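You operate a simulated robot arm through the tools that you are given. There is no shell and no other tool. Be economical: measure what you need, move in short steps, check, and stop when the job is done.

You are at the controls of a simulated robot arm. One attempt, no reset.

## Task
Draw whey from vat 3 and run it into the ribbed orange cup.
Fine: the ribbed cup stands on its SEAT; wind the hanging cup UP before swinging; hold the grey button till the hanging cup is empty; leave the teal switch and the other ribbed cups.

It is judged by the outcome, as a careful person would: the job done as asked, and still so three seconds after it is handed in. It fails if anything else is knocked over, pushed out of place, dropped, spilled or broken.

## Robot
A 6-joint arm with a two-finger parallel gripper, fixed in place. Base frame: the origin is at the foot of the arm, x ahead of it, y to its left, z up; the work surface is at about z = 80. Units: cm, degrees, N and s.
With the tool pointing down near the work surface it reaches from about 24 to 64 cm from the base axis. Its first joint turns from -66.0 to 66.0 degrees. Payload 2.7 kg.
Tool frame: the origin (TCP) lies between the finger pads and is the grasp point; the fingertips stand 2.3 cm ahead of it; z points along the fingers, y is the line along which they close. Largest opening 9.4 cm; finger width 3.8, thickness 1; the body of the gripper, 5.4 by 9.6 cm, starts 3.9 cm behind the TCP.
Orientation is that of the tool frame in the base frame, as [roll, pitch, yaw] about the fixed x, y, z axes, in that order (R = Rz(yaw) Ry(pitch) Rx(roll)). With the fingers straight down and closing along the base's y, the tool's x points along the base's -x, its y along +y and its z along -z.

## Interface
- The arm moves only by the tool step_arm. Its argument "steps" is one flat list of numbers, 7 for each row, row after row: the finger opening in cm, from 0 to 9.4, then the shift along the tool's x, y, z in units of 100 mm (1.0 is 100 mm), then the turn, a rotation vector about the tool's x, y, z in units of 180 degrees (1.0 is 180 degrees). In form: [claw, x, y, z, rx, ry, rz, claw, x, y, z, rx, ry, rz, ...]. A call has 1 to 8 rows; each row is the pose to reach, as a shift and turn from the pose commanded when the call began, along the tool's axes at that moment. A call with a number of a shift or a turn outside -1 to 1 is refused whole. A row lasts 0.2 s, in which the tool goes at most 5 cm and 8.6 degrees; a call with a longer step from one row to the next is refused whole, and so is a gripper value outside its range. A pose out of reach is approached as far as the arm can. The call stops where the force on the tool passes 40 N (or 10 N more than at its start, if that is more) or the arm is blocked; 0.2 s more then pass. The fingers move at their own pace (about 4.5 cm/s each) and stop on an object; they squeeze with about 31 N. The grip force told is the motor's: it shows also when the fingers shut on nothing. Time passes only in rows, and 0.2 s behind the last, so rows that repeat a pose let the fingers close. The reply holds the time, the measured pose of the TCP, the force on the tool along the base axes, the opening and the grip force, in the units named above and with some noise, with the torque about the TCP (base axes, N m) and any sound that the robot's microphone picked up, and new pictures: "views" is both (left out), scene, wrist or none.
- Cameras (640 x 400 px; columns grow to the right, rows downward): "scene" is fixed at [7.56, -42.95, 141.75]; the picture's right is [0.78, -0.63, 0.00], its down [-0.26, -0.32, -0.91] and it looks along [0.58, 0.71, -0.41] (base axes); focal length 259 px, centre (320, 200). "wrist" rides on the gripper at [8.6, 1.6, -7.5] in the tool frame; the picture's right is [-0.18, 0.98, 0.00], its down [-0.58, -0.11, -0.81] and it looks along [-0.79, -0.15, 0.59] (tool axes); focal length 243 px, centre (320, 200). There is no depth. A picture from a camera that has moved, and an enlarged one, comes with that camera's place and axes in the base frame and with its lens.
- zoom(camera, box): a new picture of the part [left, top, right, bottom] of that camera's present view, enlarged. The clock stands still meanwhile.
- hand_in(): hands the job in; it is judged then, once.

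Go step by step. Nothing tells you positions but the pictures and the camera data: compare them with the known pose of the tool, close in by small moves and look again before you grip or let go. The budget is 120 turns and 200 pictures, counting those below and the enlarged ones. Unless the task says otherwise, let go and move clear before handing in, and close with one line.

The tools are called after "Emit:" as name(argument=value, ...) on one line, values as JSON. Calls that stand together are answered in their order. step_arm: Moves the arm, as the interface text tells. Its arguments: {"type":"object","properties":{"steps":{"type":"array"},"views":{"type":"string","enum":["both","scene","wrist","none"]}},"required":["steps"]} The other tools are called the same way: zoom (camera, box) takes an enlarged picture of a part of a camera's view; hand_in () hands the job in.

At the start:

```text
clock: 0.0
eef_pos: [32.0, 14.91, 128.17]
tool_rot: [180.0, 0.1, 180.0]
ft_force: [-0.7, 0.5, 1.2]
wrist_torque: [0.04, 0.01, -0.02]
width: 9.41
grasp_force: 0.1
```

scene: 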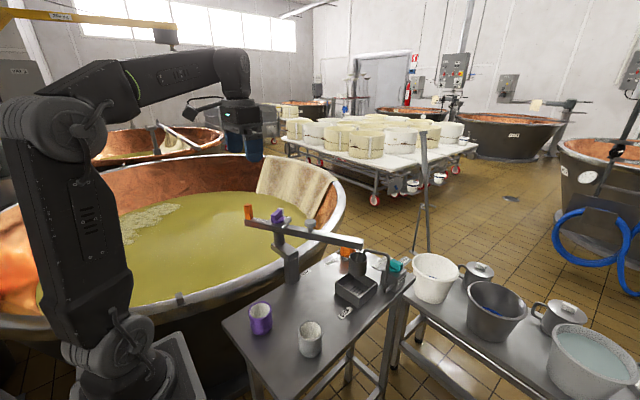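
wrist: 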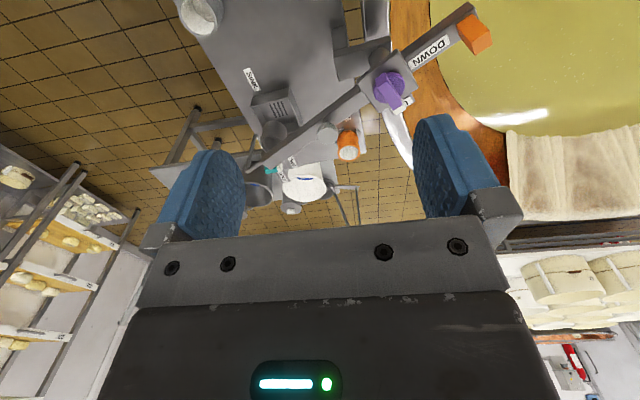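

I see a small steel table with a swing-arm device (orange handle, purple knob, teal switch), a vat of whey, and several cups. I'll zoom in to read the details.

Emit:
zoom(camera="scene", box=[220, 190, 420, 315])

Emit:
zoom(camera="scene", box=[220, 260, 420, 385])

Emit:
zoom(camera="wrist", box=[160, 0, 512, 220])

```text
3.20 times, centred on (320, 252) of scene
camera zoom: at [7.56, -42.95, 141.75], right [0.78, -0.63, 0.0], down [-0.26, -0.32, -0.91], along [0.58, 0.71, -0.41], focal length 829 px, centre (320, 32)
```

zoom: 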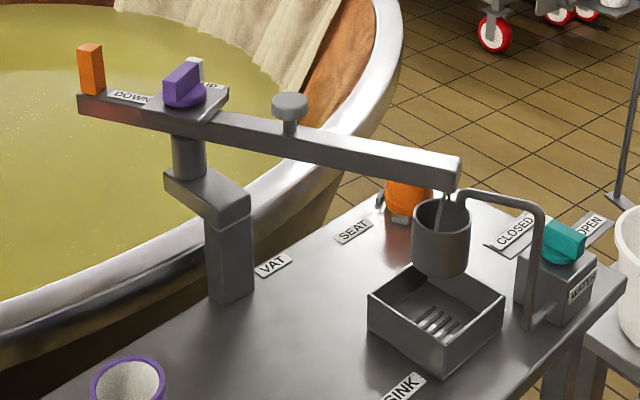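

```text
3.20 times, centred on (320, 322) of scene
camera zoom: at [7.56, -42.95, 141.75], right [0.78, -0.63, 0.0], down [-0.26, -0.32, -0.91], along [0.58, 0.71, -0.41], focal length 829 px, centre (320, -192)
```

zoom: 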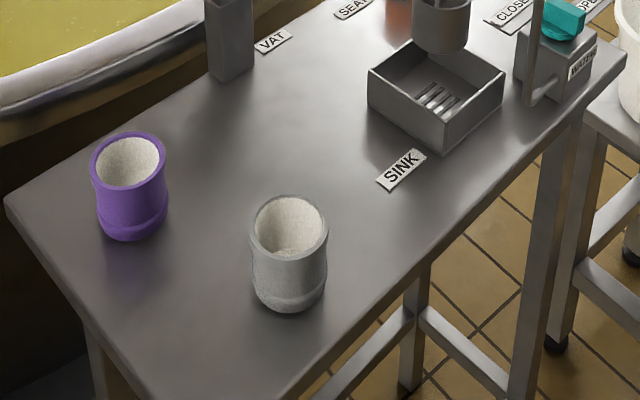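

```text
1.82 times, centred on (336, 110) of wrist
camera zoom: at [23.35, 16.59, 135.61], right [0.18, 0.98, 0.0], down [0.58, -0.11, 0.81], along [0.79, -0.15, -0.59], focal length 441 px, centre (291, 364)
```

zoom: 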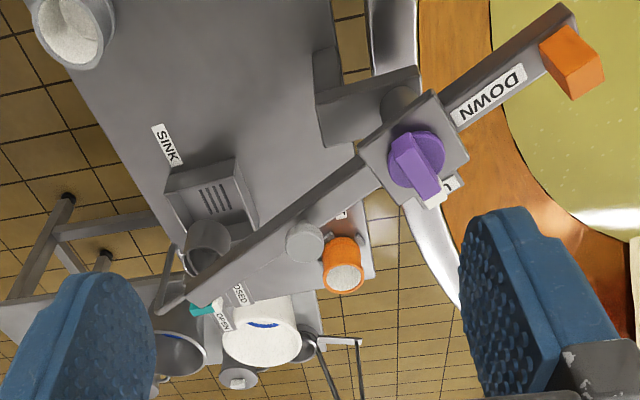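

The boom pivots near (44,22.7). The purple winch knob is at about (43.7,22.7,102), the orange handle at (38.3,32.7,102), the grey button at (49.4,12.8,102) and the hanging cup near (57,-0.5,92), over the sink. I'll zoom in tighter to check the knob labels, the cup contents and the seat.

Emit:
zoom(camera="scene", box=[240, 200, 304, 240])

Emit:
zoom(camera="scene", box=[330, 235, 410, 285])

Emit:
zoom(camera="wrist", box=[240, 60, 400, 160])

Emit:
zoom(camera="wrist", box=[350, 20, 510, 120])

```text
10.00 times, centred on (272, 220) of scene
camera zoom: at [7.56, -42.95, 141.75], right [0.78, -0.63, 0.0], down [-0.26, -0.32, -0.91], along [0.58, 0.71, -0.41], focal length 2590 px, centre (800, 0)
```

zoom: 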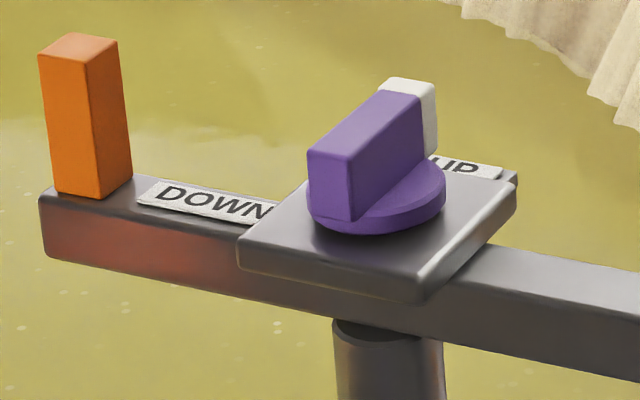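

```text
8.00 times, centred on (370, 260) of scene
camera zoom: at [7.56, -42.95, 141.75], right [0.78, -0.63, 0.0], down [-0.26, -0.32, -0.91], along [0.58, 0.71, -0.41], focal length 2072 px, centre (-80, -280)
```

zoom: 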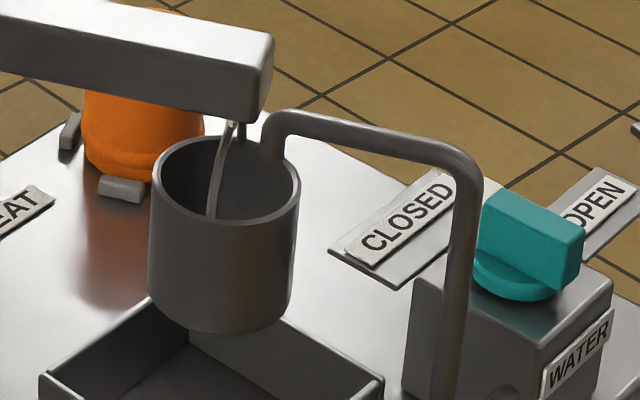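

```text
4.00 times, centred on (320, 110) of wrist
camera zoom: at [23.35, 16.59, 135.61], right [0.18, 0.98, 0.0], down [0.58, -0.11, 0.81], along [0.79, -0.15, -0.59], focal length 970 px, centre (320, 560)
```

zoom: 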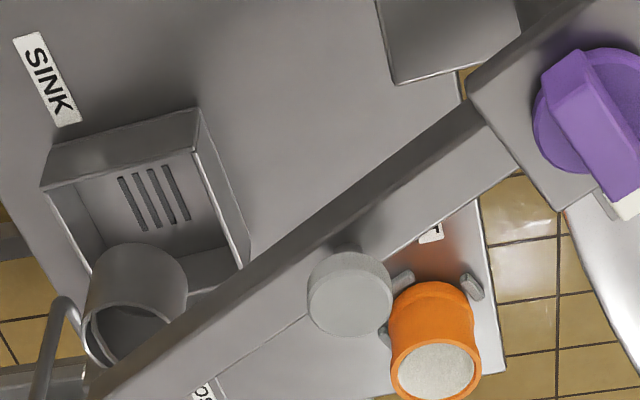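

```text
4.00 times, centred on (430, 70) of wrist
camera zoom: at [23.35, 16.59, 135.61], right [0.18, 0.98, 0.0], down [0.58, -0.11, 0.81], along [0.79, -0.15, -0.59], focal length 970 px, centre (-120, 720)
```

zoom: 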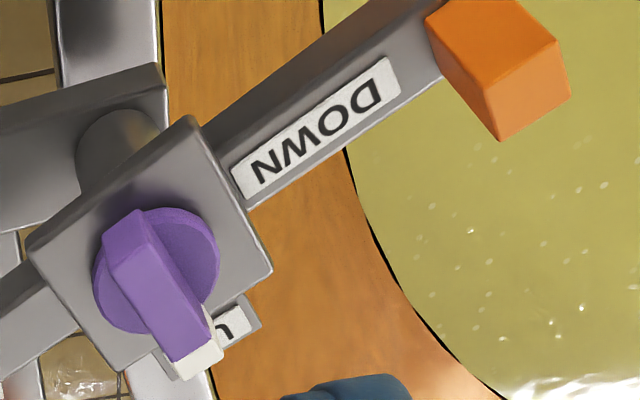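

The knob's white pointer seems to be on UP already and the orange cup stands between the seat lugs. Before touching anything I'll move the wrist camera to look at the hanging cup, the spout and the knob.

Emit:
step_arm(steps=[9.4, 0, -0.5, 0, 0, 0, 0, 9.4, 0, -1.0, 0, 0, 0, 0], views="none")

Emit:
step_arm(steps=[9.4, 0, -0.45, 0.2, 0, 0, 0, 9.4, 0, -0.9, 0.5, 0, 0, 0, 9.4, 0, -0.9, 0.9, 0, 0, 0], views="wrist")

```text
clock: 0.6
eef_pos: [31.93, 5.08, 128.16]
tool_rot: [179.9, 0.0, -179.8]
ft_force: [-0.9, 0.1, 0.3]
wrist_torque: [0.04, 0.01, 0.01]
width: 9.36
grasp_force: 0.0
```

```text
refused: row 2 steps farther than a row can; nothing moved
```

Emit:
step_arm(steps=[9.4, 0, -0.4, 0.25, 0, 0, 0, 9.4, 0, -0.8, 0.5, 0, 0, 0, 9.4, 0, -0.9, 0.9, 0, 0, 0], views="wrist")

```text
clock: 1.4
eef_pos: [31.89, -4.12, 119.17]
tool_rot: [-180.0, 0.1, -179.9]
ft_force: [0.0, 0.0, -0.6]
wrist_torque: [0.0, -0.01, 0.03]
width: 9.42
grasp_force: 0.1
camera wrist: at [23.31, -2.41, 126.52], right [0.18, 0.98, 0.0], down [0.58, -0.11, 0.81], along [0.79, -0.15, -0.59], focal length 243 px, centre (320, 200)
```

wrist: 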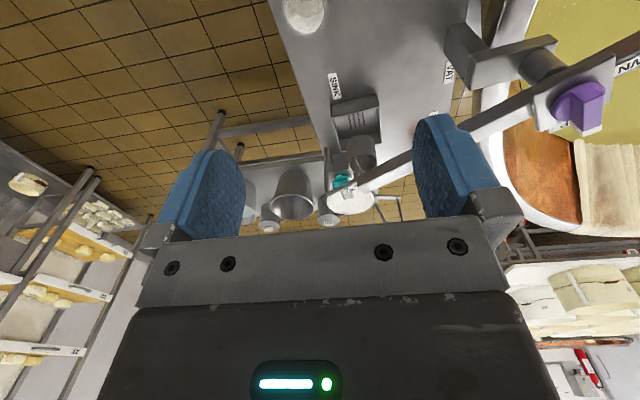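

Emit:
zoom(camera="wrist", box=[310, 80, 438, 160])

Emit:
zoom(camera="wrist", box=[330, 130, 410, 180])

Emit:
zoom(camera="wrist", box=[480, 20, 640, 120])

```text
5.00 times, centred on (374, 120) of wrist
camera zoom: at [23.31, -2.41, 126.52], right [0.18, 0.98, 0.0], down [0.58, -0.11, 0.81], along [0.79, -0.15, -0.59], focal length 1213 px, centre (50, 600)
```

zoom: 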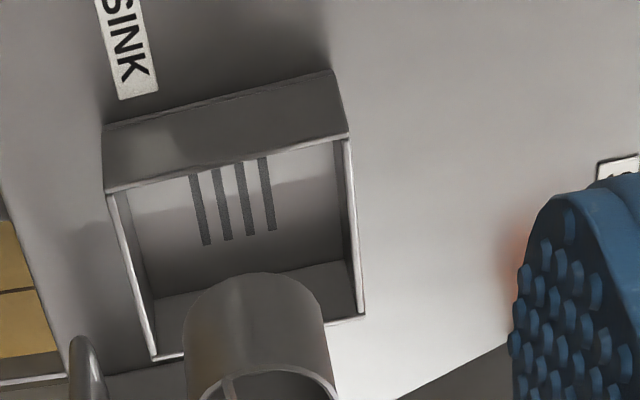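

```text
8.00 times, centred on (370, 155) of wrist
camera zoom: at [23.31, -2.41, 126.52], right [0.18, 0.98, 0.0], down [0.58, -0.11, 0.81], along [0.79, -0.15, -0.59], focal length 1941 px, centre (-80, 560)
```

zoom: 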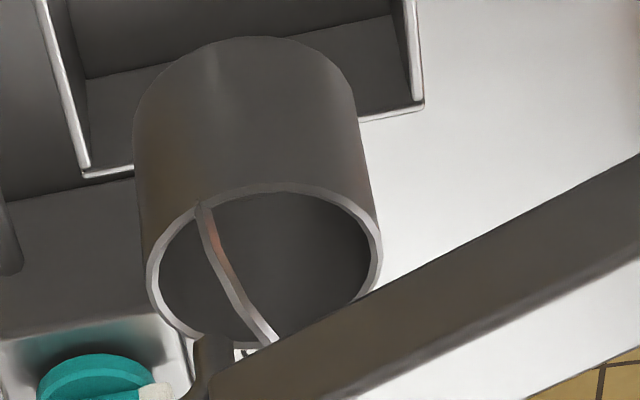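

```text
4.00 times, centred on (560, 70) of wrist
camera zoom: at [23.31, -2.41, 126.52], right [0.18, 0.98, 0.0], down [0.58, -0.11, 0.81], along [0.79, -0.15, -0.59], focal length 970 px, centre (-640, 720)
```

zoom: 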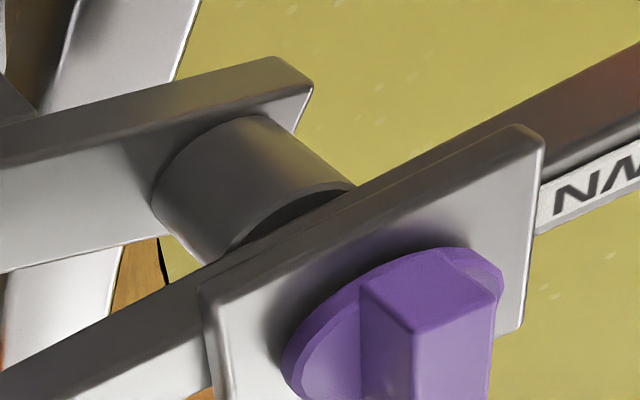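

The hanging cup is empty and wound up, with the spout just above its rim. Next I'll go to the orange handle, turning the gripper so it closes across the boom.

Emit:
step_arm(steps=[9.4, 0, 0.13, 0, 0, 0, 0.043, 9.4, -0.1, 0.26, 0, 0, 0, 0.086, 9.4, -0.2, 0.39, 0, 0, 0, 0.129, 9.4, -0.3, 0.52, 0, 0, 0, 0.172, 9.4, -0.4, 0.65, 0, 0, 0, 0.215, 9.4, -0.5, 0.78, 0, 0, 0, 0.258, 9.4, -0.55, 0.9, 0, 0, 0, 0.301, 9.4, -0.6, 1.0, 0, 0, 0, 0.344], views="none")

```text
clock: 3.2
eef_pos: [38.03, 5.92, 119.2]
tool_rot: [179.9, 0.1, 118.0]
ft_force: [0.0, 0.1, -0.5]
wrist_torque: [0.0, 0.02, 0.0]
width: 9.43
grasp_force: 0.0
```

Emit:
step_arm(steps=[9.4, 0.33, 0.18, 0, 0, 0, 0, 9.4, 0.66, 0.36, 0, 0, 0, 0, 9.4, 1.0, 0.54, 0, 0, 0, 0], views="none")

Emit:
step_arm(steps=[9.4, 0.33, 0.18, 0, 0, 0, 0, 9.4, 0.66, 0.36, 0, 0, 0, 0, 9.4, 1.0, 0.54, 0, 0, 0, 0], views="none")

Emit:
step_arm(steps=[9.4, 0.35, 0.2, 0, 0, 0, 0, 9.4, 0.35, 0.2, 0.4, 0, 0, 0], views="both")

```text
clock: 4.0
eef_pos: [38.09, 17.33, 119.27]
tool_rot: [179.9, 0.1, 118.1]
ft_force: [0.1, -0.2, -0.8]
wrist_torque: [0.0, 0.02, -0.01]
width: 9.42
grasp_force: 0.1
```

```text
clock: 4.8
eef_pos: [38.14, 28.89, 119.24]
tool_rot: [179.9, 0.1, 118.0]
ft_force: [0.0, 0.3, 1.5]
wrist_torque: [0.03, 0.0, 0.02]
width: 9.41
grasp_force: 0.1
```

```text
clock: 5.4
eef_pos: [38.26, 32.78, 115.34]
tool_rot: [179.9, 0.1, 118.1]
ft_force: [0.5, 0.1, 0.3]
wrist_torque: [0.03, -0.01, 0.0]
width: 9.4
grasp_force: 0.0
camera wrist: at [35.66, 41.22, 122.72], right [0.95, 0.3, 0.0], down [0.18, -0.56, 0.81], along [0.24, -0.77, -0.59], focal length 243 px, centre (320, 200)
```

scene: 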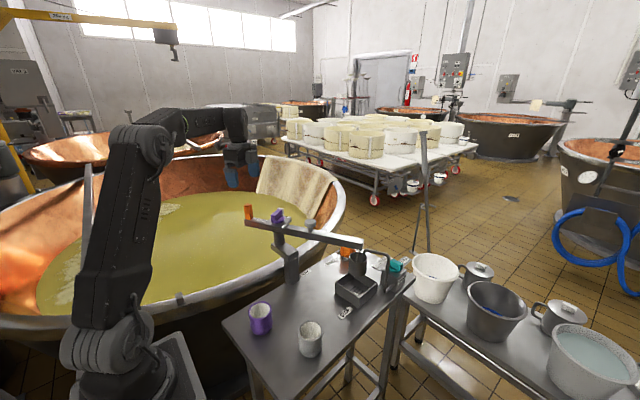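
wrist: 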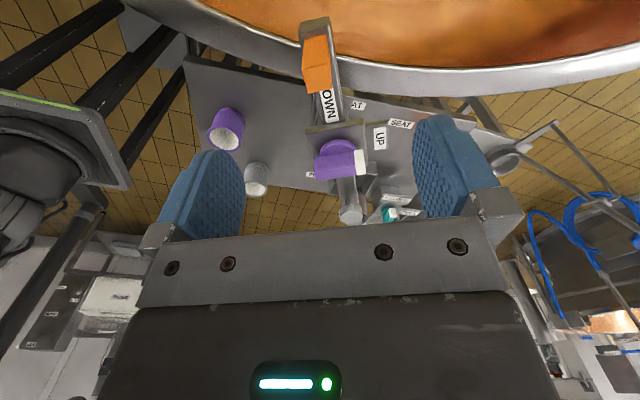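

Emit:
zoom(camera="wrist", box=[260, 10, 420, 230])

Emit:
zoom(camera="scene", box=[0, 0, 192, 120])

```text
1.82 times, centred on (340, 120) of wrist
camera zoom: at [35.66, 41.22, 122.72], right [0.95, 0.3, 0.0], down [0.18, -0.56, 0.81], along [0.24, -0.77, -0.59], focal length 441 px, centre (284, 346)
```

zoom: 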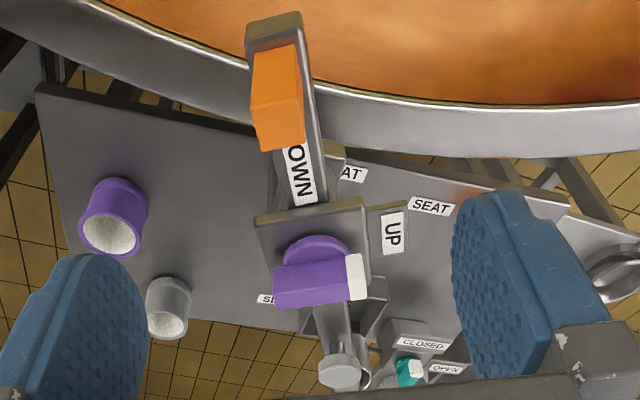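

```text
3.33 times, centred on (96, 60) of scene
camera zoom: at [7.56, -42.94, 141.75], right [0.78, -0.63, 0.0], down [-0.26, -0.32, -0.91], along [0.58, 0.71, -0.41], focal length 863 px, centre (1067, 667)
```

zoom: 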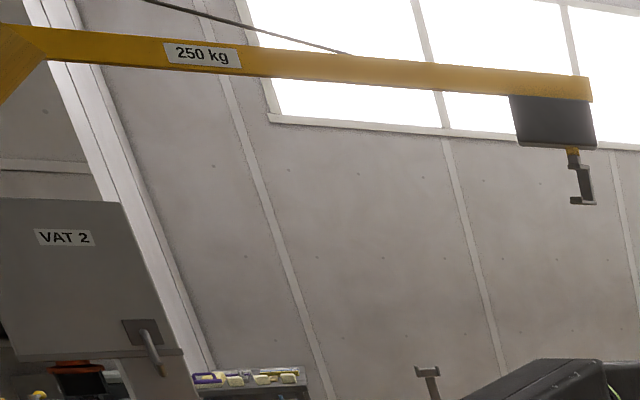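

The near vat must be vat 3, since the sign behind it belongs to vat 2, and it is the only one the boom reaches. The handle is right below the gripper, so I'll descend to it and look before closing.

Emit:
step_arm(steps=[6, -0.03, 0, 0.4, 0, 0, 0, 6, -0.03, 0, 0.8, 0, 0, 0], views="wrist")

```text
clock: 6.0
eef_pos: [38.4, 32.44, 107.24]
tool_rot: [179.9, 0.0, 118.1]
ft_force: [-0.5, 0.0, 0.8]
wrist_torque: [0.06, 0.02, 0.02]
width: 5.99
grasp_force: 0.1
camera wrist: at [35.8, 40.85, 114.59], right [0.95, 0.3, 0.0], down [0.18, -0.56, 0.81], along [0.24, -0.77, -0.59], focal length 243 px, centre (320, 200)
```

wrist: 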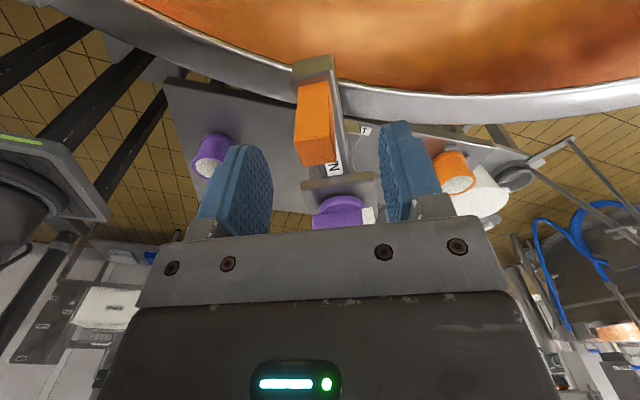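

Emit:
step_arm(steps=[6, -0.02, 0, 0.2, 0, 0, 0, 6, -0.02, 0, 0.42, 0, 0, 0], views="wrist")

```text
clock: 6.6
eef_pos: [38.52, 32.13, 102.99]
tool_rot: [179.9, 0.1, 118.1]
ft_force: [-0.5, 0.4, -0.3]
wrist_torque: [0.01, -0.02, 0.0]
width: 6.02
grasp_force: 0.0
camera wrist: at [35.88, 40.66, 110.39], right [0.95, 0.3, 0.0], down [0.18, -0.56, 0.81], along [0.24, -0.77, -0.59], focal length 243 px, centre (320, 200)
```

wrist: 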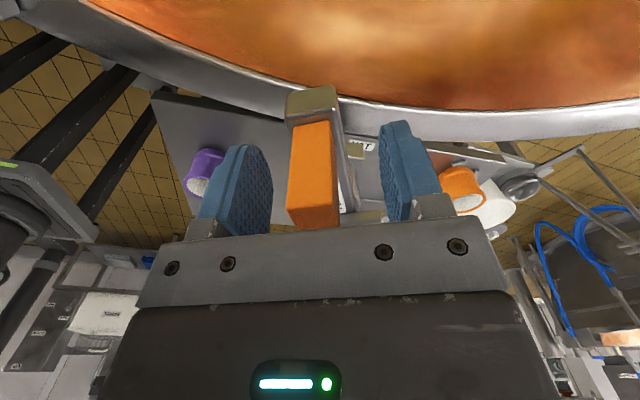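

The handle sits between the pads, so I'll close on it.

Emit:
step_arm(steps=[1, 0, 0, 0, 0, 0, 0, 1, 0, 0, 0, 0, 0, 0, 1, 0, 0, 0, 0, 0, 0, 1, 0, 0, 0, 0, 0, 0], views="wrist")

```text
clock: 7.6
eef_pos: [38.35, 32.08, 103.03]
tool_rot: [-180.0, 0.1, 118.0]
ft_force: [-19.5, -12.6, 2.3]
wrist_torque: [0.48, -0.41, 0.25]
width: 2.11
grasp_force: 44.8
camera wrist: at [35.75, 40.6, 110.39], right [0.95, 0.3, 0.0], down [0.18, -0.56, 0.81], along [0.24, -0.77, -0.59], focal length 243 px, centre (320, 200)
```

wrist: 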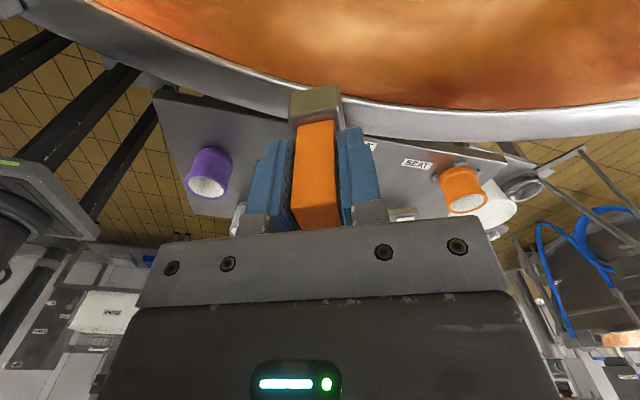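

The handle is gripped and the boom resists, as if it were held by a detent. I'll try a small counter-clockwise swing about the pivot.

Emit:
step_arm(steps=[1, -0.001, -0.053, 0, 0, 0, -0.0111, 1, -0.003, -0.091, 0, 0, 0, -0.0222, 1, -0.006, -0.129, 0, 0, 0, -0.0333], views="scene")

```text
clock: 8.4
eef_pos: [37.39, 31.55, 103.01]
tool_rot: [179.8, 0.1, 124.2]
ft_force: [8.0, 1.5, -5.9]
wrist_torque: [-0.18, 0.87, 0.59]
width: 2.11
grasp_force: 45.0
```

scene: 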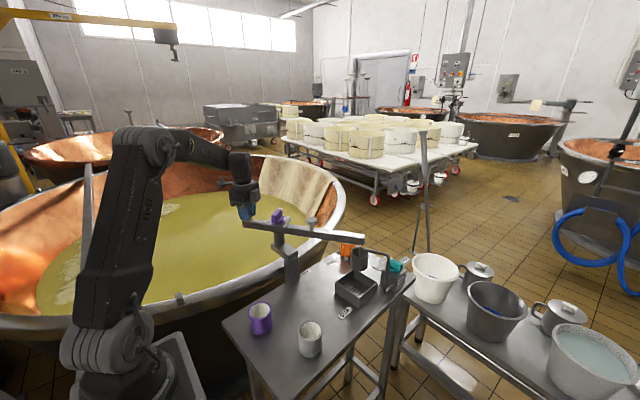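

Emit:
zoom(camera="scene", box=[220, 190, 420, 315])

```text
3.20 times, centred on (320, 252) of scene
camera zoom: at [7.59, -42.93, 141.75], right [0.78, -0.63, 0.0], down [-0.26, -0.32, -0.91], along [0.58, 0.71, -0.41], focal length 829 px, centre (320, 32)
```

zoom: 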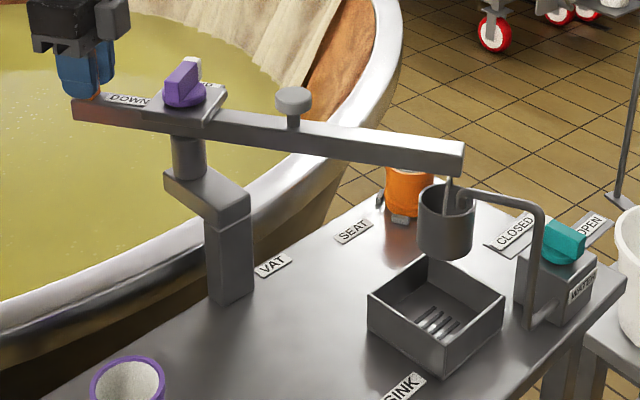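

The boom swings freely with the handle and the cup clears the sink box. I'll carry on round in a smooth arc.

Emit:
step_arm(steps=[1, -0.0041, -0.0948, 0, 0, 0, -0.0278, 1, -0.0165, -0.1889, 0, 0, 0, -0.0556, 1, -0.0371, -0.2816, 0, 0, 0, -0.0833, 1, -0.0656, -0.3721, 0, 0, 0, -0.1111], views="scene")

Emit:
zoom(camera="scene", box=[220, 190, 420, 315])

```text
clock: 9.4
eef_pos: [34.75, 28.76, 102.96]
tool_rot: [179.9, 0.3, 144.1]
ft_force: [17.9, -9.5, -7.2]
wrist_torque: [0.23, 0.66, 0.15]
width: 2.09
grasp_force: 45.2
```

scene: 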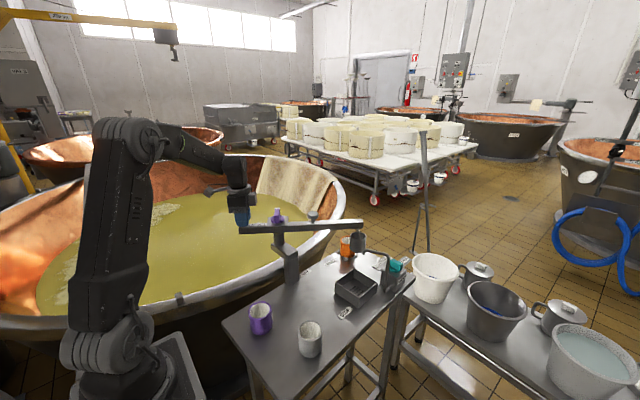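

```text
3.20 times, centred on (320, 252) of scene
camera zoom: at [7.62, -42.97, 141.74], right [0.78, -0.63, 0.0], down [-0.26, -0.32, -0.91], along [0.57, 0.71, -0.41], focal length 829 px, centre (320, 32)
```

zoom: 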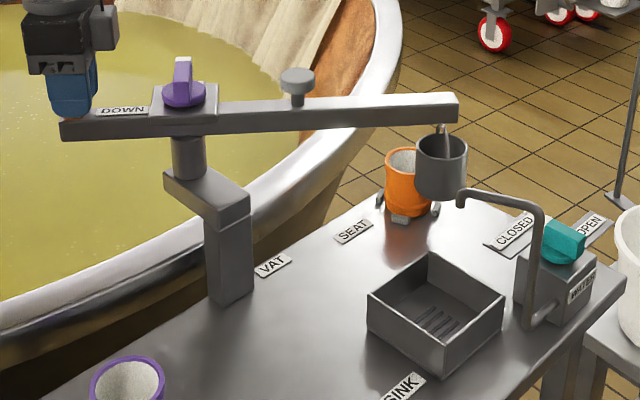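

Emit:
step_arm(steps=[1, -0.0168, -0.093, 0, 0, 0, -0.0278, 1, -0.0357, -0.185, 0, 0, 0, -0.0556, 1, -0.0588, -0.2757, 0, 0, 0, -0.0833, 1, -0.0896, -0.3636, 0, 0, 0, -0.1111, 1, -0.1278, -0.4485, 0, 0, 0, -0.1389, 1, -0.1732, -0.5303, 0, 0, 0, -0.1667, 1, -0.2255, -0.6076, 0, 0, 0, -0.1944, 1, -0.2845, -0.6801, 0, 0, 0, -0.2222], views="scene")

Emit:
zoom(camera="scene", box=[200, 180, 440, 330])

```text
clock: 11.2
eef_pos: [32.97, 21.78, 102.98]
tool_rot: [-180.0, 0.1, -175.8]
ft_force: [13.7, 6.1, -4.4]
wrist_torque: [-0.26, 1.41, 0.32]
width: 2.09
grasp_force: 45.5
```

scene: 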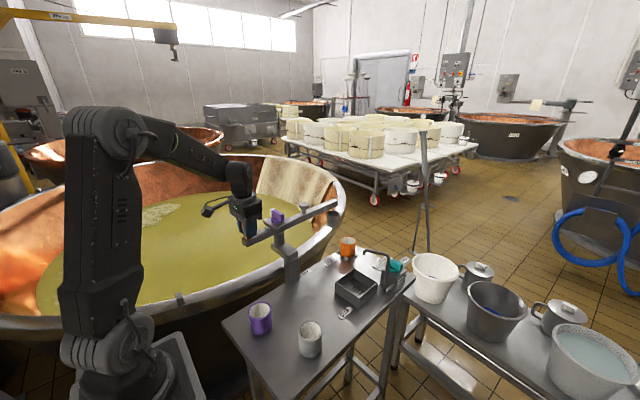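

```text
2.67 times, centred on (320, 255) of scene
camera zoom: at [7.61, -42.92, 141.75], right [0.78, -0.63, 0.0], down [-0.26, -0.32, -0.91], along [0.57, 0.71, -0.41], focal length 691 px, centre (320, 53)
```

zoom: 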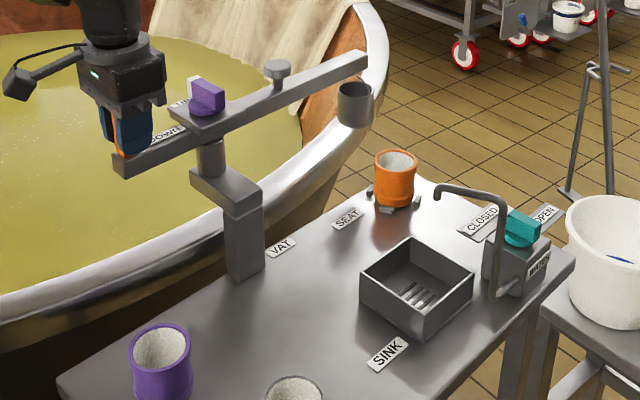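

Emit:
step_arm(steps=[1, -0.017, -0.0933, 0, 0, 0, -0.0278, 1, -0.0316, -0.1858, 0, 0, 0, -0.0556, 1, -0.0534, -0.2768, 0, 0, 0, -0.0833, 1, -0.0831, -0.3656, 0, 0, 0, -0.1111, 1, -0.1205, -0.4514, 0, 0, 0, -0.1389, 1, -0.1651, -0.5337, 0, 0, 0, -0.1667, 1, -0.2167, -0.6117, 0, 0, 0, -0.1944, 1, -0.2751, -0.685, 0, 0, 0, -0.2222], views="scene")

Emit:
zoom(camera="scene", box=[180, 150, 420, 300])

```text
clock: 13.0
eef_pos: [36.18, 15.09, 102.92]
tool_rot: [-180.0, 0.1, -135.7]
ft_force: [7.3, 12.3, -13.3]
wrist_torque: [0.0, 0.68, 0.21]
width: 2.14
grasp_force: 44.5
```

scene: 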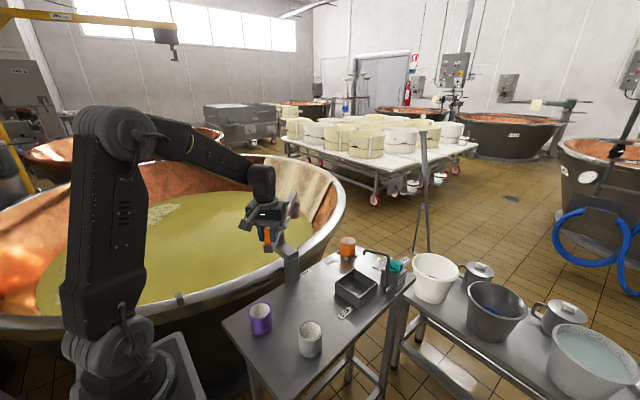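

```text
2.67 times, centred on (300, 225) of scene
camera zoom: at [7.6, -42.9, 141.76], right [0.78, -0.63, 0.0], down [-0.26, -0.32, -0.91], along [0.57, 0.71, -0.41], focal length 691 px, centre (373, 133)
```

zoom: 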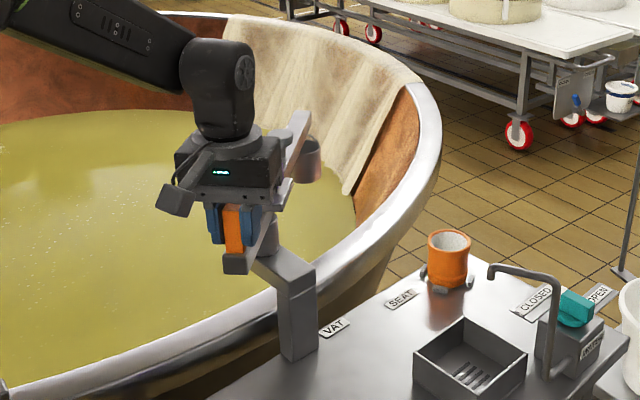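

Emit:
step_arm(steps=[1, -0.017, -0.0933, 0, 0, 0, -0.0278, 1, -0.0316, -0.1858, 0, 0, 0, -0.0556, 1, -0.0534, -0.2768, 0, 0, 0, -0.0833, 1, -0.0831, -0.3656, 0, 0, 0, -0.1111, 1, -0.1205, -0.4514, 0, 0, 0, -0.1389, 1, -0.1651, -0.5337, 0, 0, 0, -0.1667, 1, -0.2167, -0.6117, 0, 0, 0, -0.1944, 1, -0.2751, -0.685, 0, 0, 0, -0.2222], views="both")

Emit:
zoom(camera="scene", box=[180, 150, 420, 300])

```text
clock: 14.8
eef_pos: [43.0, 12.1, 102.92]
tool_rot: [-179.9, -0.2, -95.8]
ft_force: [-2.2, 3.1, -8.5]
wrist_torque: [-0.96, 0.82, 0.21]
width: 2.09
grasp_force: 45.3
camera wrist: at [40.49, 3.76, 110.43], right [-0.96, 0.28, 0.0], down [0.17, 0.57, 0.81], along [0.23, 0.77, -0.59], focal length 243 px, centre (320, 200)
```

scene: 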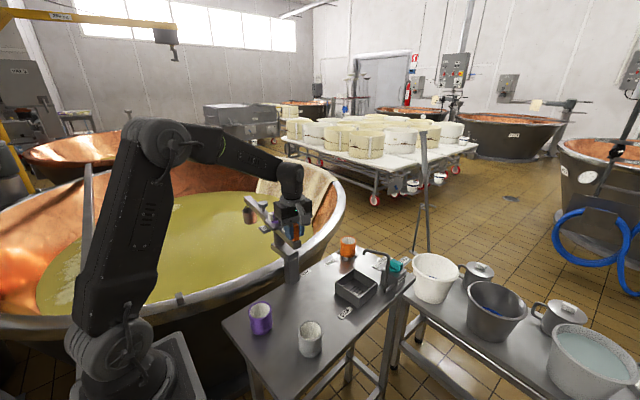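
wrist: 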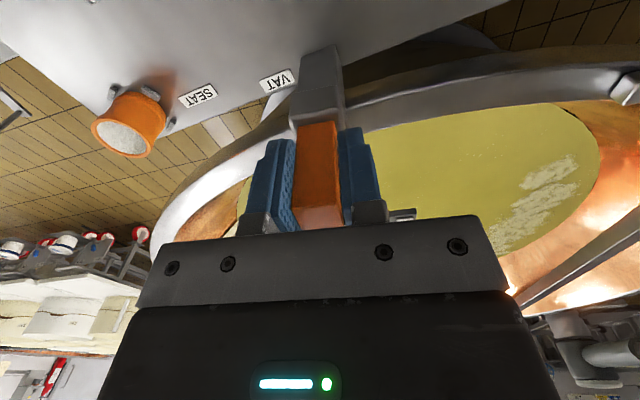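

```text
2.67 times, centred on (300, 225) of scene
camera zoom: at [7.57, -42.93, 141.75], right [0.78, -0.63, 0.0], down [-0.26, -0.32, -0.91], along [0.58, 0.71, -0.41], focal length 691 px, centre (373, 133)
```

zoom: 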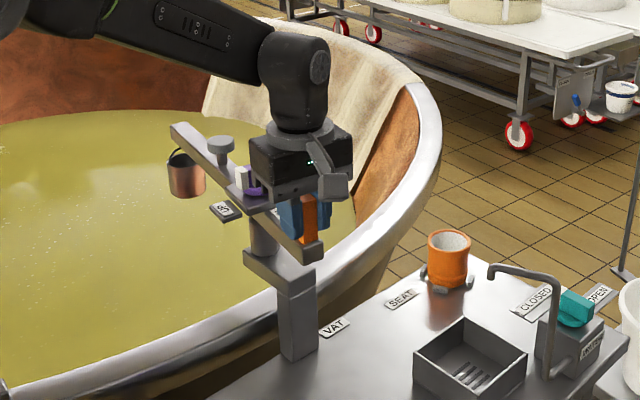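

The cup now hangs over the whey with the boom at about 85°. I'll release the handle, rise, and move over the purple knob while turning to grip its bar.

Emit:
step_arm(steps=[5, 0, 0, 0, 0, 0, 0, 5, 0, 0, 0, 0, 0, 0, 5, 0, 0, -0.4, 0, 0, 0, 5, 0, 0, -0.8, 0, 0, 0], views="none")

Emit:
step_arm(steps=[5, -0.1, 0, 0, 0, 0, 0.046, 5, -0.25, 0, 0, 0, 0, 0.092, 5, -0.4, 0, 0, 0, 0, 0.138, 5, -0.55, 0, 0, 0, 0, 0.184, 5, -0.7, 0, 0, 0, 0, 0.23, 5, -0.8, -0.03, 0, 0, 0, 0.276, 5, -0.9, -0.05, 0, 0, 0, 0.322, 5, -1.0, -0.06, 0, 0, 0, 0.368], views="none")

Emit:
step_arm(steps=[5, 0, 0, 0, 0, 0, 0.042, 5, 0, 0, 0, 0, 0, 0.084, 5, 0, 0, 0, 0, 0, 0.126], views="both")

```text
clock: 15.8
eef_pos: [42.85, 12.11, 111.14]
tool_rot: [-179.9, 0.0, -95.9]
ft_force: [-0.7, -0.1, 0.4]
wrist_torque: [-0.02, 0.02, 0.0]
width: 4.99
grasp_force: 0.0
```

```text
clock: 17.6
eef_pos: [44.56, 21.99, 111.03]
tool_rot: [-180.0, 0.2, -162.3]
ft_force: [-0.7, -0.9, -1.1]
wrist_torque: [0.0, 0.0, 0.0]
width: 5.01
grasp_force: 0.2
```

```text
clock: 18.4
eef_pos: [44.56, 22.05, 111.09]
tool_rot: [-180.0, 0.1, 175.2]
ft_force: [1.3, 0.2, 0.1]
wrist_torque: [0.0, 0.02, -0.01]
width: 5.01
grasp_force: 0.1
camera wrist: at [36.08, 24.47, 118.43], right [0.27, 0.96, 0.0], down [0.57, -0.16, 0.81], along [0.78, -0.22, -0.59], focal length 243 px, centre (320, 200)
```

scene: 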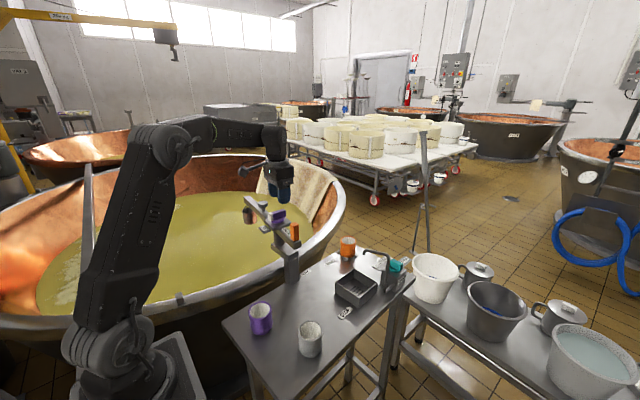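
wrist: 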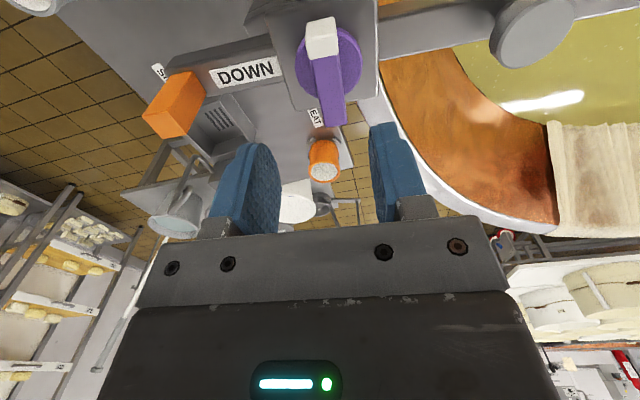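

The pointer faces -x (UP), and the knob centre is near (43.6,22.75). I'll centre over it and lower part way.

Emit:
step_arm(steps=[5, 0.095, 0.065, 0, 0, 0, 0, 5, 0.095, 0.065, 0.4, 0, 0, 0], views="wrist")

Emit:
zoom(camera="wrist", box=[200, 0, 460, 240])

Emit:
zoom(camera="scene", box=[230, 180, 326, 240])

```text
clock: 19.0
eef_pos: [43.75, 22.83, 107.14]
tool_rot: [-180.0, 0.2, 175.2]
ft_force: [0.3, -0.4, -0.6]
wrist_torque: [-0.01, -0.05, 0.04]
width: 5.01
grasp_force: 0.0
camera wrist: at [35.26, 25.2, 114.44], right [0.27, 0.96, 0.0], down [0.57, -0.16, 0.81], along [0.78, -0.21, -0.59], focal length 243 px, centre (320, 200)
```

wrist: 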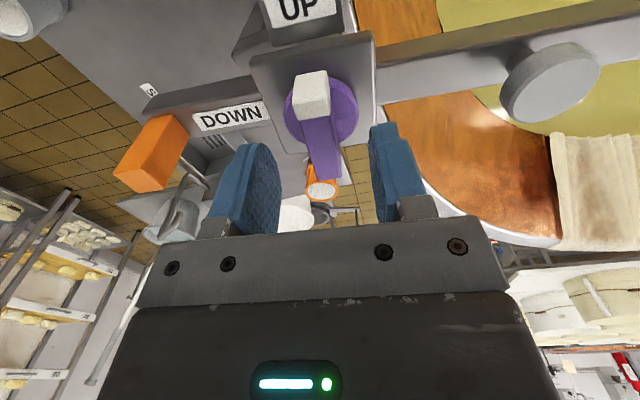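

```text
1.67 times, centred on (330, 120) of wrist
camera zoom: at [35.26, 25.2, 114.44], right [0.27, 0.96, 0.0], down [0.57, -0.16, 0.81], along [0.78, -0.21, -0.59], focal length 404 px, centre (303, 333)
```

zoom: 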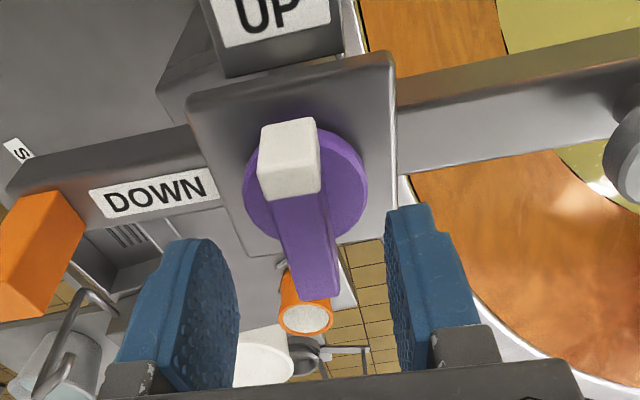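

```text
6.67 times, centred on (278, 210) of scene
camera zoom: at [7.56, -42.94, 141.75], right [0.78, -0.63, 0.0], down [-0.26, -0.32, -0.91], along [0.58, 0.71, -0.41], focal length 1727 px, centre (600, 133)
```

zoom: 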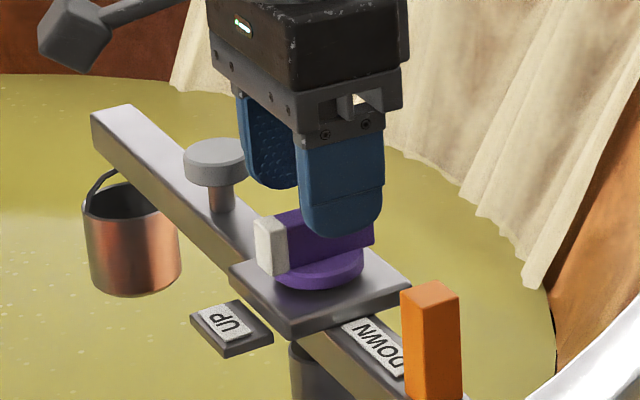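

Emit:
step_arm(steps=[5, 0, 0.01, 0.15, 0, 0, 0, 5, 0, 0.01, 0.32, 0, 0, 0], views="none")

Emit:
zoom(camera="scene", box=[230, 180, 326, 240])

Emit:
zoom(camera="wrist", box=[200, 60, 460, 240])

```text
clock: 19.6
eef_pos: [43.69, 22.84, 103.85]
tool_rot: [180.0, 0.2, 175.2]
ft_force: [-0.1, 0.1, -0.6]
wrist_torque: [0.0, -0.02, 0.02]
width: 4.98
grasp_force: 0.0
```

```text
6.67 times, centred on (278, 210) of scene
camera zoom: at [7.56, -42.95, 141.75], right [0.78, -0.63, 0.0], down [-0.26, -0.32, -0.91], along [0.58, 0.71, -0.41], focal length 1727 px, centre (600, 133)
```

zoom: 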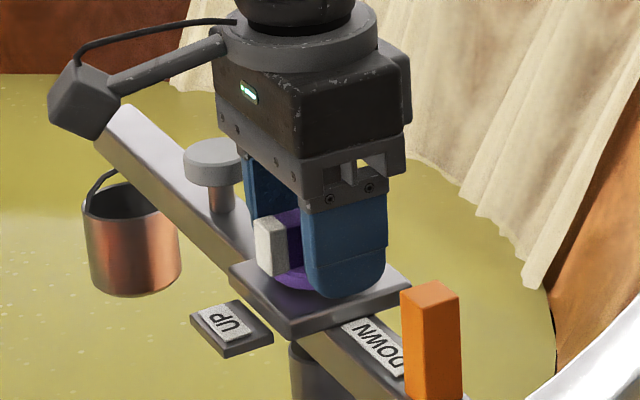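

```text
2.22 times, centred on (330, 150) of wrist
camera zoom: at [35.28, 25.26, 111.22], right [0.27, 0.96, 0.0], down [0.57, -0.16, 0.81], along [0.78, -0.21, -0.59], focal length 539 px, centre (298, 311)
```

zoom: 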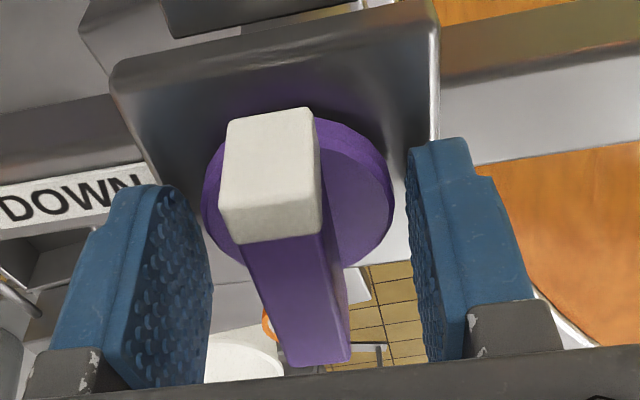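

Emit:
step_arm(steps=[0.8, 0, -0.01, 0, 0, 0, 0, 0.8, 0, -0.01, 0, 0, 0, 0, 0.8, 0, -0.01, 0, 0, 0, 0, 0.8, 0, -0.01, 0, 0, 0, 0], views="none")

```text
clock: 20.6
eef_pos: [43.75, 22.8, 103.85]
tool_rot: [179.9, 0.1, 175.2]
ft_force: [3.8, 14.5, -9.2]
wrist_torque: [0.47, -0.72, 0.03]
width: 4.23
grasp_force: 44.9
```

The fingers stopped on the round disc (4.2 cm), not the bar. I'll open, rise slightly and close again.

Emit:
step_arm(steps=[5, 0, 0, 0, 0, 0, 0, 5, 0, 0, 0, 0, 0, 0, 5, 0, 0, -0.08, 0, 0, 0, 0.8, 0, 0, -0.08, 0, 0, 0, 0.8, 0, 0, -0.08, 0, 0, 0, 0.8, 0, 0, -0.08, 0, 0, 0, 0.8, 0, 0, -0.08, 0, 0, 0], views="none")

Emit:
zoom(camera="wrist", box=[200, 60, 460, 240])

```text
clock: 22.2
eef_pos: [43.7, 22.87, 104.71]
tool_rot: [179.9, 0.1, 175.1]
ft_force: [3.1, 14.5, -0.4]
wrist_torque: [-0.14, -0.23, 0.03]
width: 1.57
grasp_force: 45.2
```

```text
2.22 times, centred on (330, 150) of wrist
camera zoom: at [35.27, 25.24, 112.04], right [0.27, 0.96, 0.0], down [0.57, -0.16, 0.81], along [0.78, -0.21, -0.59], focal length 539 px, centre (298, 311)
```

zoom: 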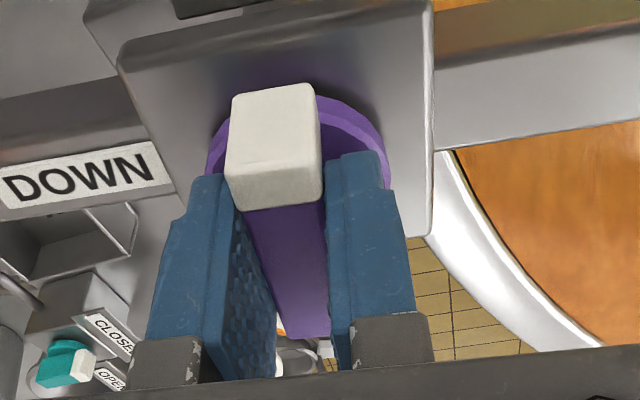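

Now gripping the bar itself. I'll turn it toward DOWN (counter-clockwise from above) by about 45° and check that the boom stays put.

Emit:
step_arm(steps=[0.8, 0, 0.01, 0, 0, 0, -0.04, 0.8, 0, 0.01, 0, 0, 0, -0.08, 0.8, 0, 0.01, 0, 0, 0, -0.12, 0.8, 0, 0.01, 0, 0, 0, -0.16, 0.8, 0, 0.01, 0, 0, 0, -0.2, 0.8, 0, 0.01, 0, 0, 0, -0.25], views="wrist")

Emit:
zoom(camera="scene", box=[230, 180, 326, 240])

```text
refused: row 6 steps farther than a row can; nothing moved
```

```text
6.67 times, centred on (278, 210) of scene
camera zoom: at [7.57, -42.9, 141.76], right [0.78, -0.63, 0.0], down [-0.26, -0.32, -0.91], along [0.58, 0.71, -0.41], focal length 1727 px, centre (600, 133)
```

zoom: 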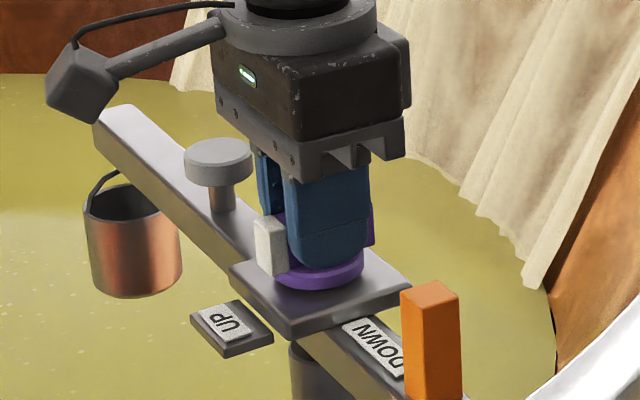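

Emit:
step_arm(steps=[0.8, 0, 0.01, 0, 0, 0, -0.042, 0.8, 0, 0.01, 0, 0, 0, -0.084, 0.8, 0, 0.01, 0, 0, 0, -0.126, 0.8, 0, 0.01, 0, 0, 0, -0.168, 0.8, 0, 0.01, 0, 0, 0, -0.21, 0.8, 0, 0.01, 0, 0, 0, -0.252], views="wrist")

Emit:
zoom(camera="scene", box=[230, 180, 326, 240])

```text
clock: 23.6
eef_pos: [43.77, 22.96, 104.72]
tool_rot: [-179.9, 0.2, -139.9]
ft_force: [12.6, 16.8, 0.8]
wrist_torque: [0.24, 1.09, -3.0]
width: 4.39
grasp_force: 45.0
camera wrist: at [36.14, 18.62, 112.03], right [-0.49, 0.87, 0.0], down [0.51, 0.29, 0.81], along [0.7, 0.4, -0.59], focal length 243 px, centre (320, 200)
```

wrist: 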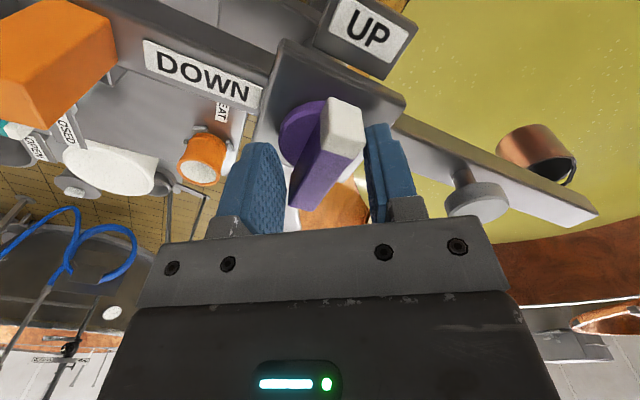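

```text
6.67 times, centred on (278, 210) of scene
camera zoom: at [7.6, -42.9, 141.76], right [0.78, -0.63, 0.0], down [-0.26, -0.32, -0.91], along [0.57, 0.71, -0.41], focal length 1727 px, centre (600, 133)
```

zoom: 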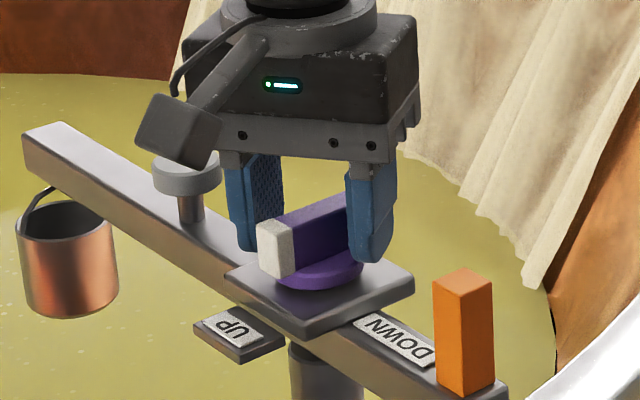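

The boom turned a few degrees with the knob and the bar pried the fingers open. I'll let go, rise and look at what the knob actually did.

Emit:
step_arm(steps=[7, 0, 0, 0, 0, 0, 0, 7, 0, 0, 0, 0, 0, 0, 7, 0, 0, -0.3, 0, 0, 0, 7, 0, 0, -0.6, 0, 0, 0], views="wrist")

Emit:
zoom(camera="wrist", box=[100, 0, 500, 240])

Emit:
zoom(camera="scene", box=[230, 180, 326, 240])

```text
clock: 24.6
eef_pos: [43.88, 22.85, 110.73]
tool_rot: [-179.9, 0.0, -139.5]
ft_force: [0.4, -0.4, 0.7]
wrist_torque: [-0.01, -0.01, -0.01]
width: 7.0
grasp_force: 0.1
camera wrist: at [36.12, 18.48, 118.15], right [-0.5, 0.87, 0.0], down [0.51, 0.3, 0.81], along [0.7, 0.4, -0.59], focal length 243 px, centre (320, 200)
```

wrist: 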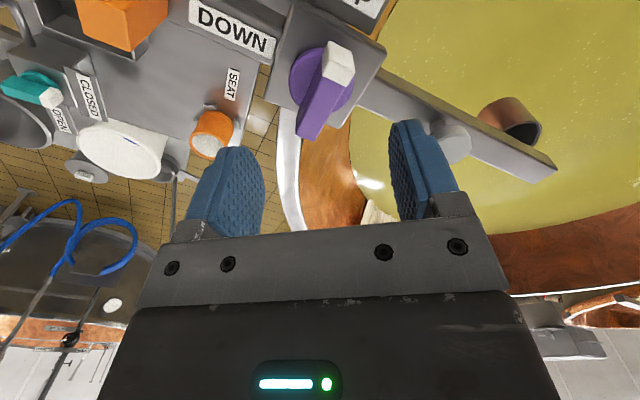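

```text
1.60 times, centred on (300, 120) of wrist
camera zoom: at [36.12, 18.48, 118.15], right [-0.5, 0.87, 0.0], down [0.51, 0.3, 0.81], along [0.7, 0.4, -0.59], focal length 388 px, centre (352, 328)
```

zoom: 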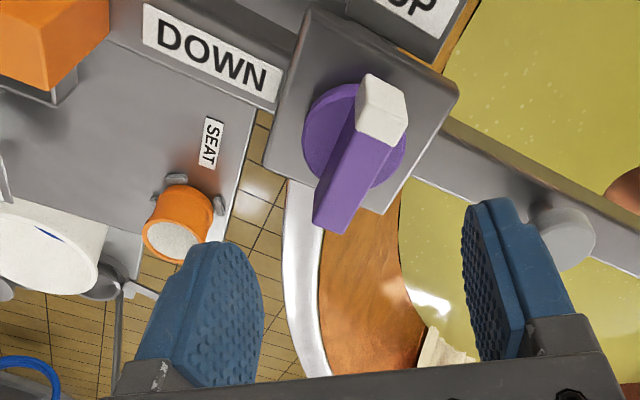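

```text
6.67 times, centred on (278, 210) of scene
camera zoom: at [7.56, -42.95, 141.75], right [0.78, -0.63, 0.0], down [-0.26, -0.32, -0.91], along [0.58, 0.71, -0.41], focal length 1727 px, centre (600, 133)
```

zoom: 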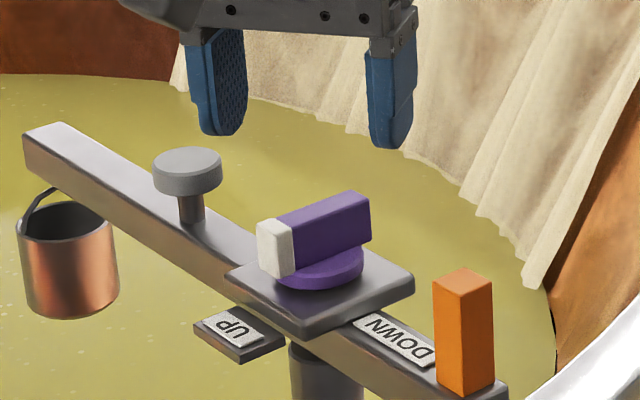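

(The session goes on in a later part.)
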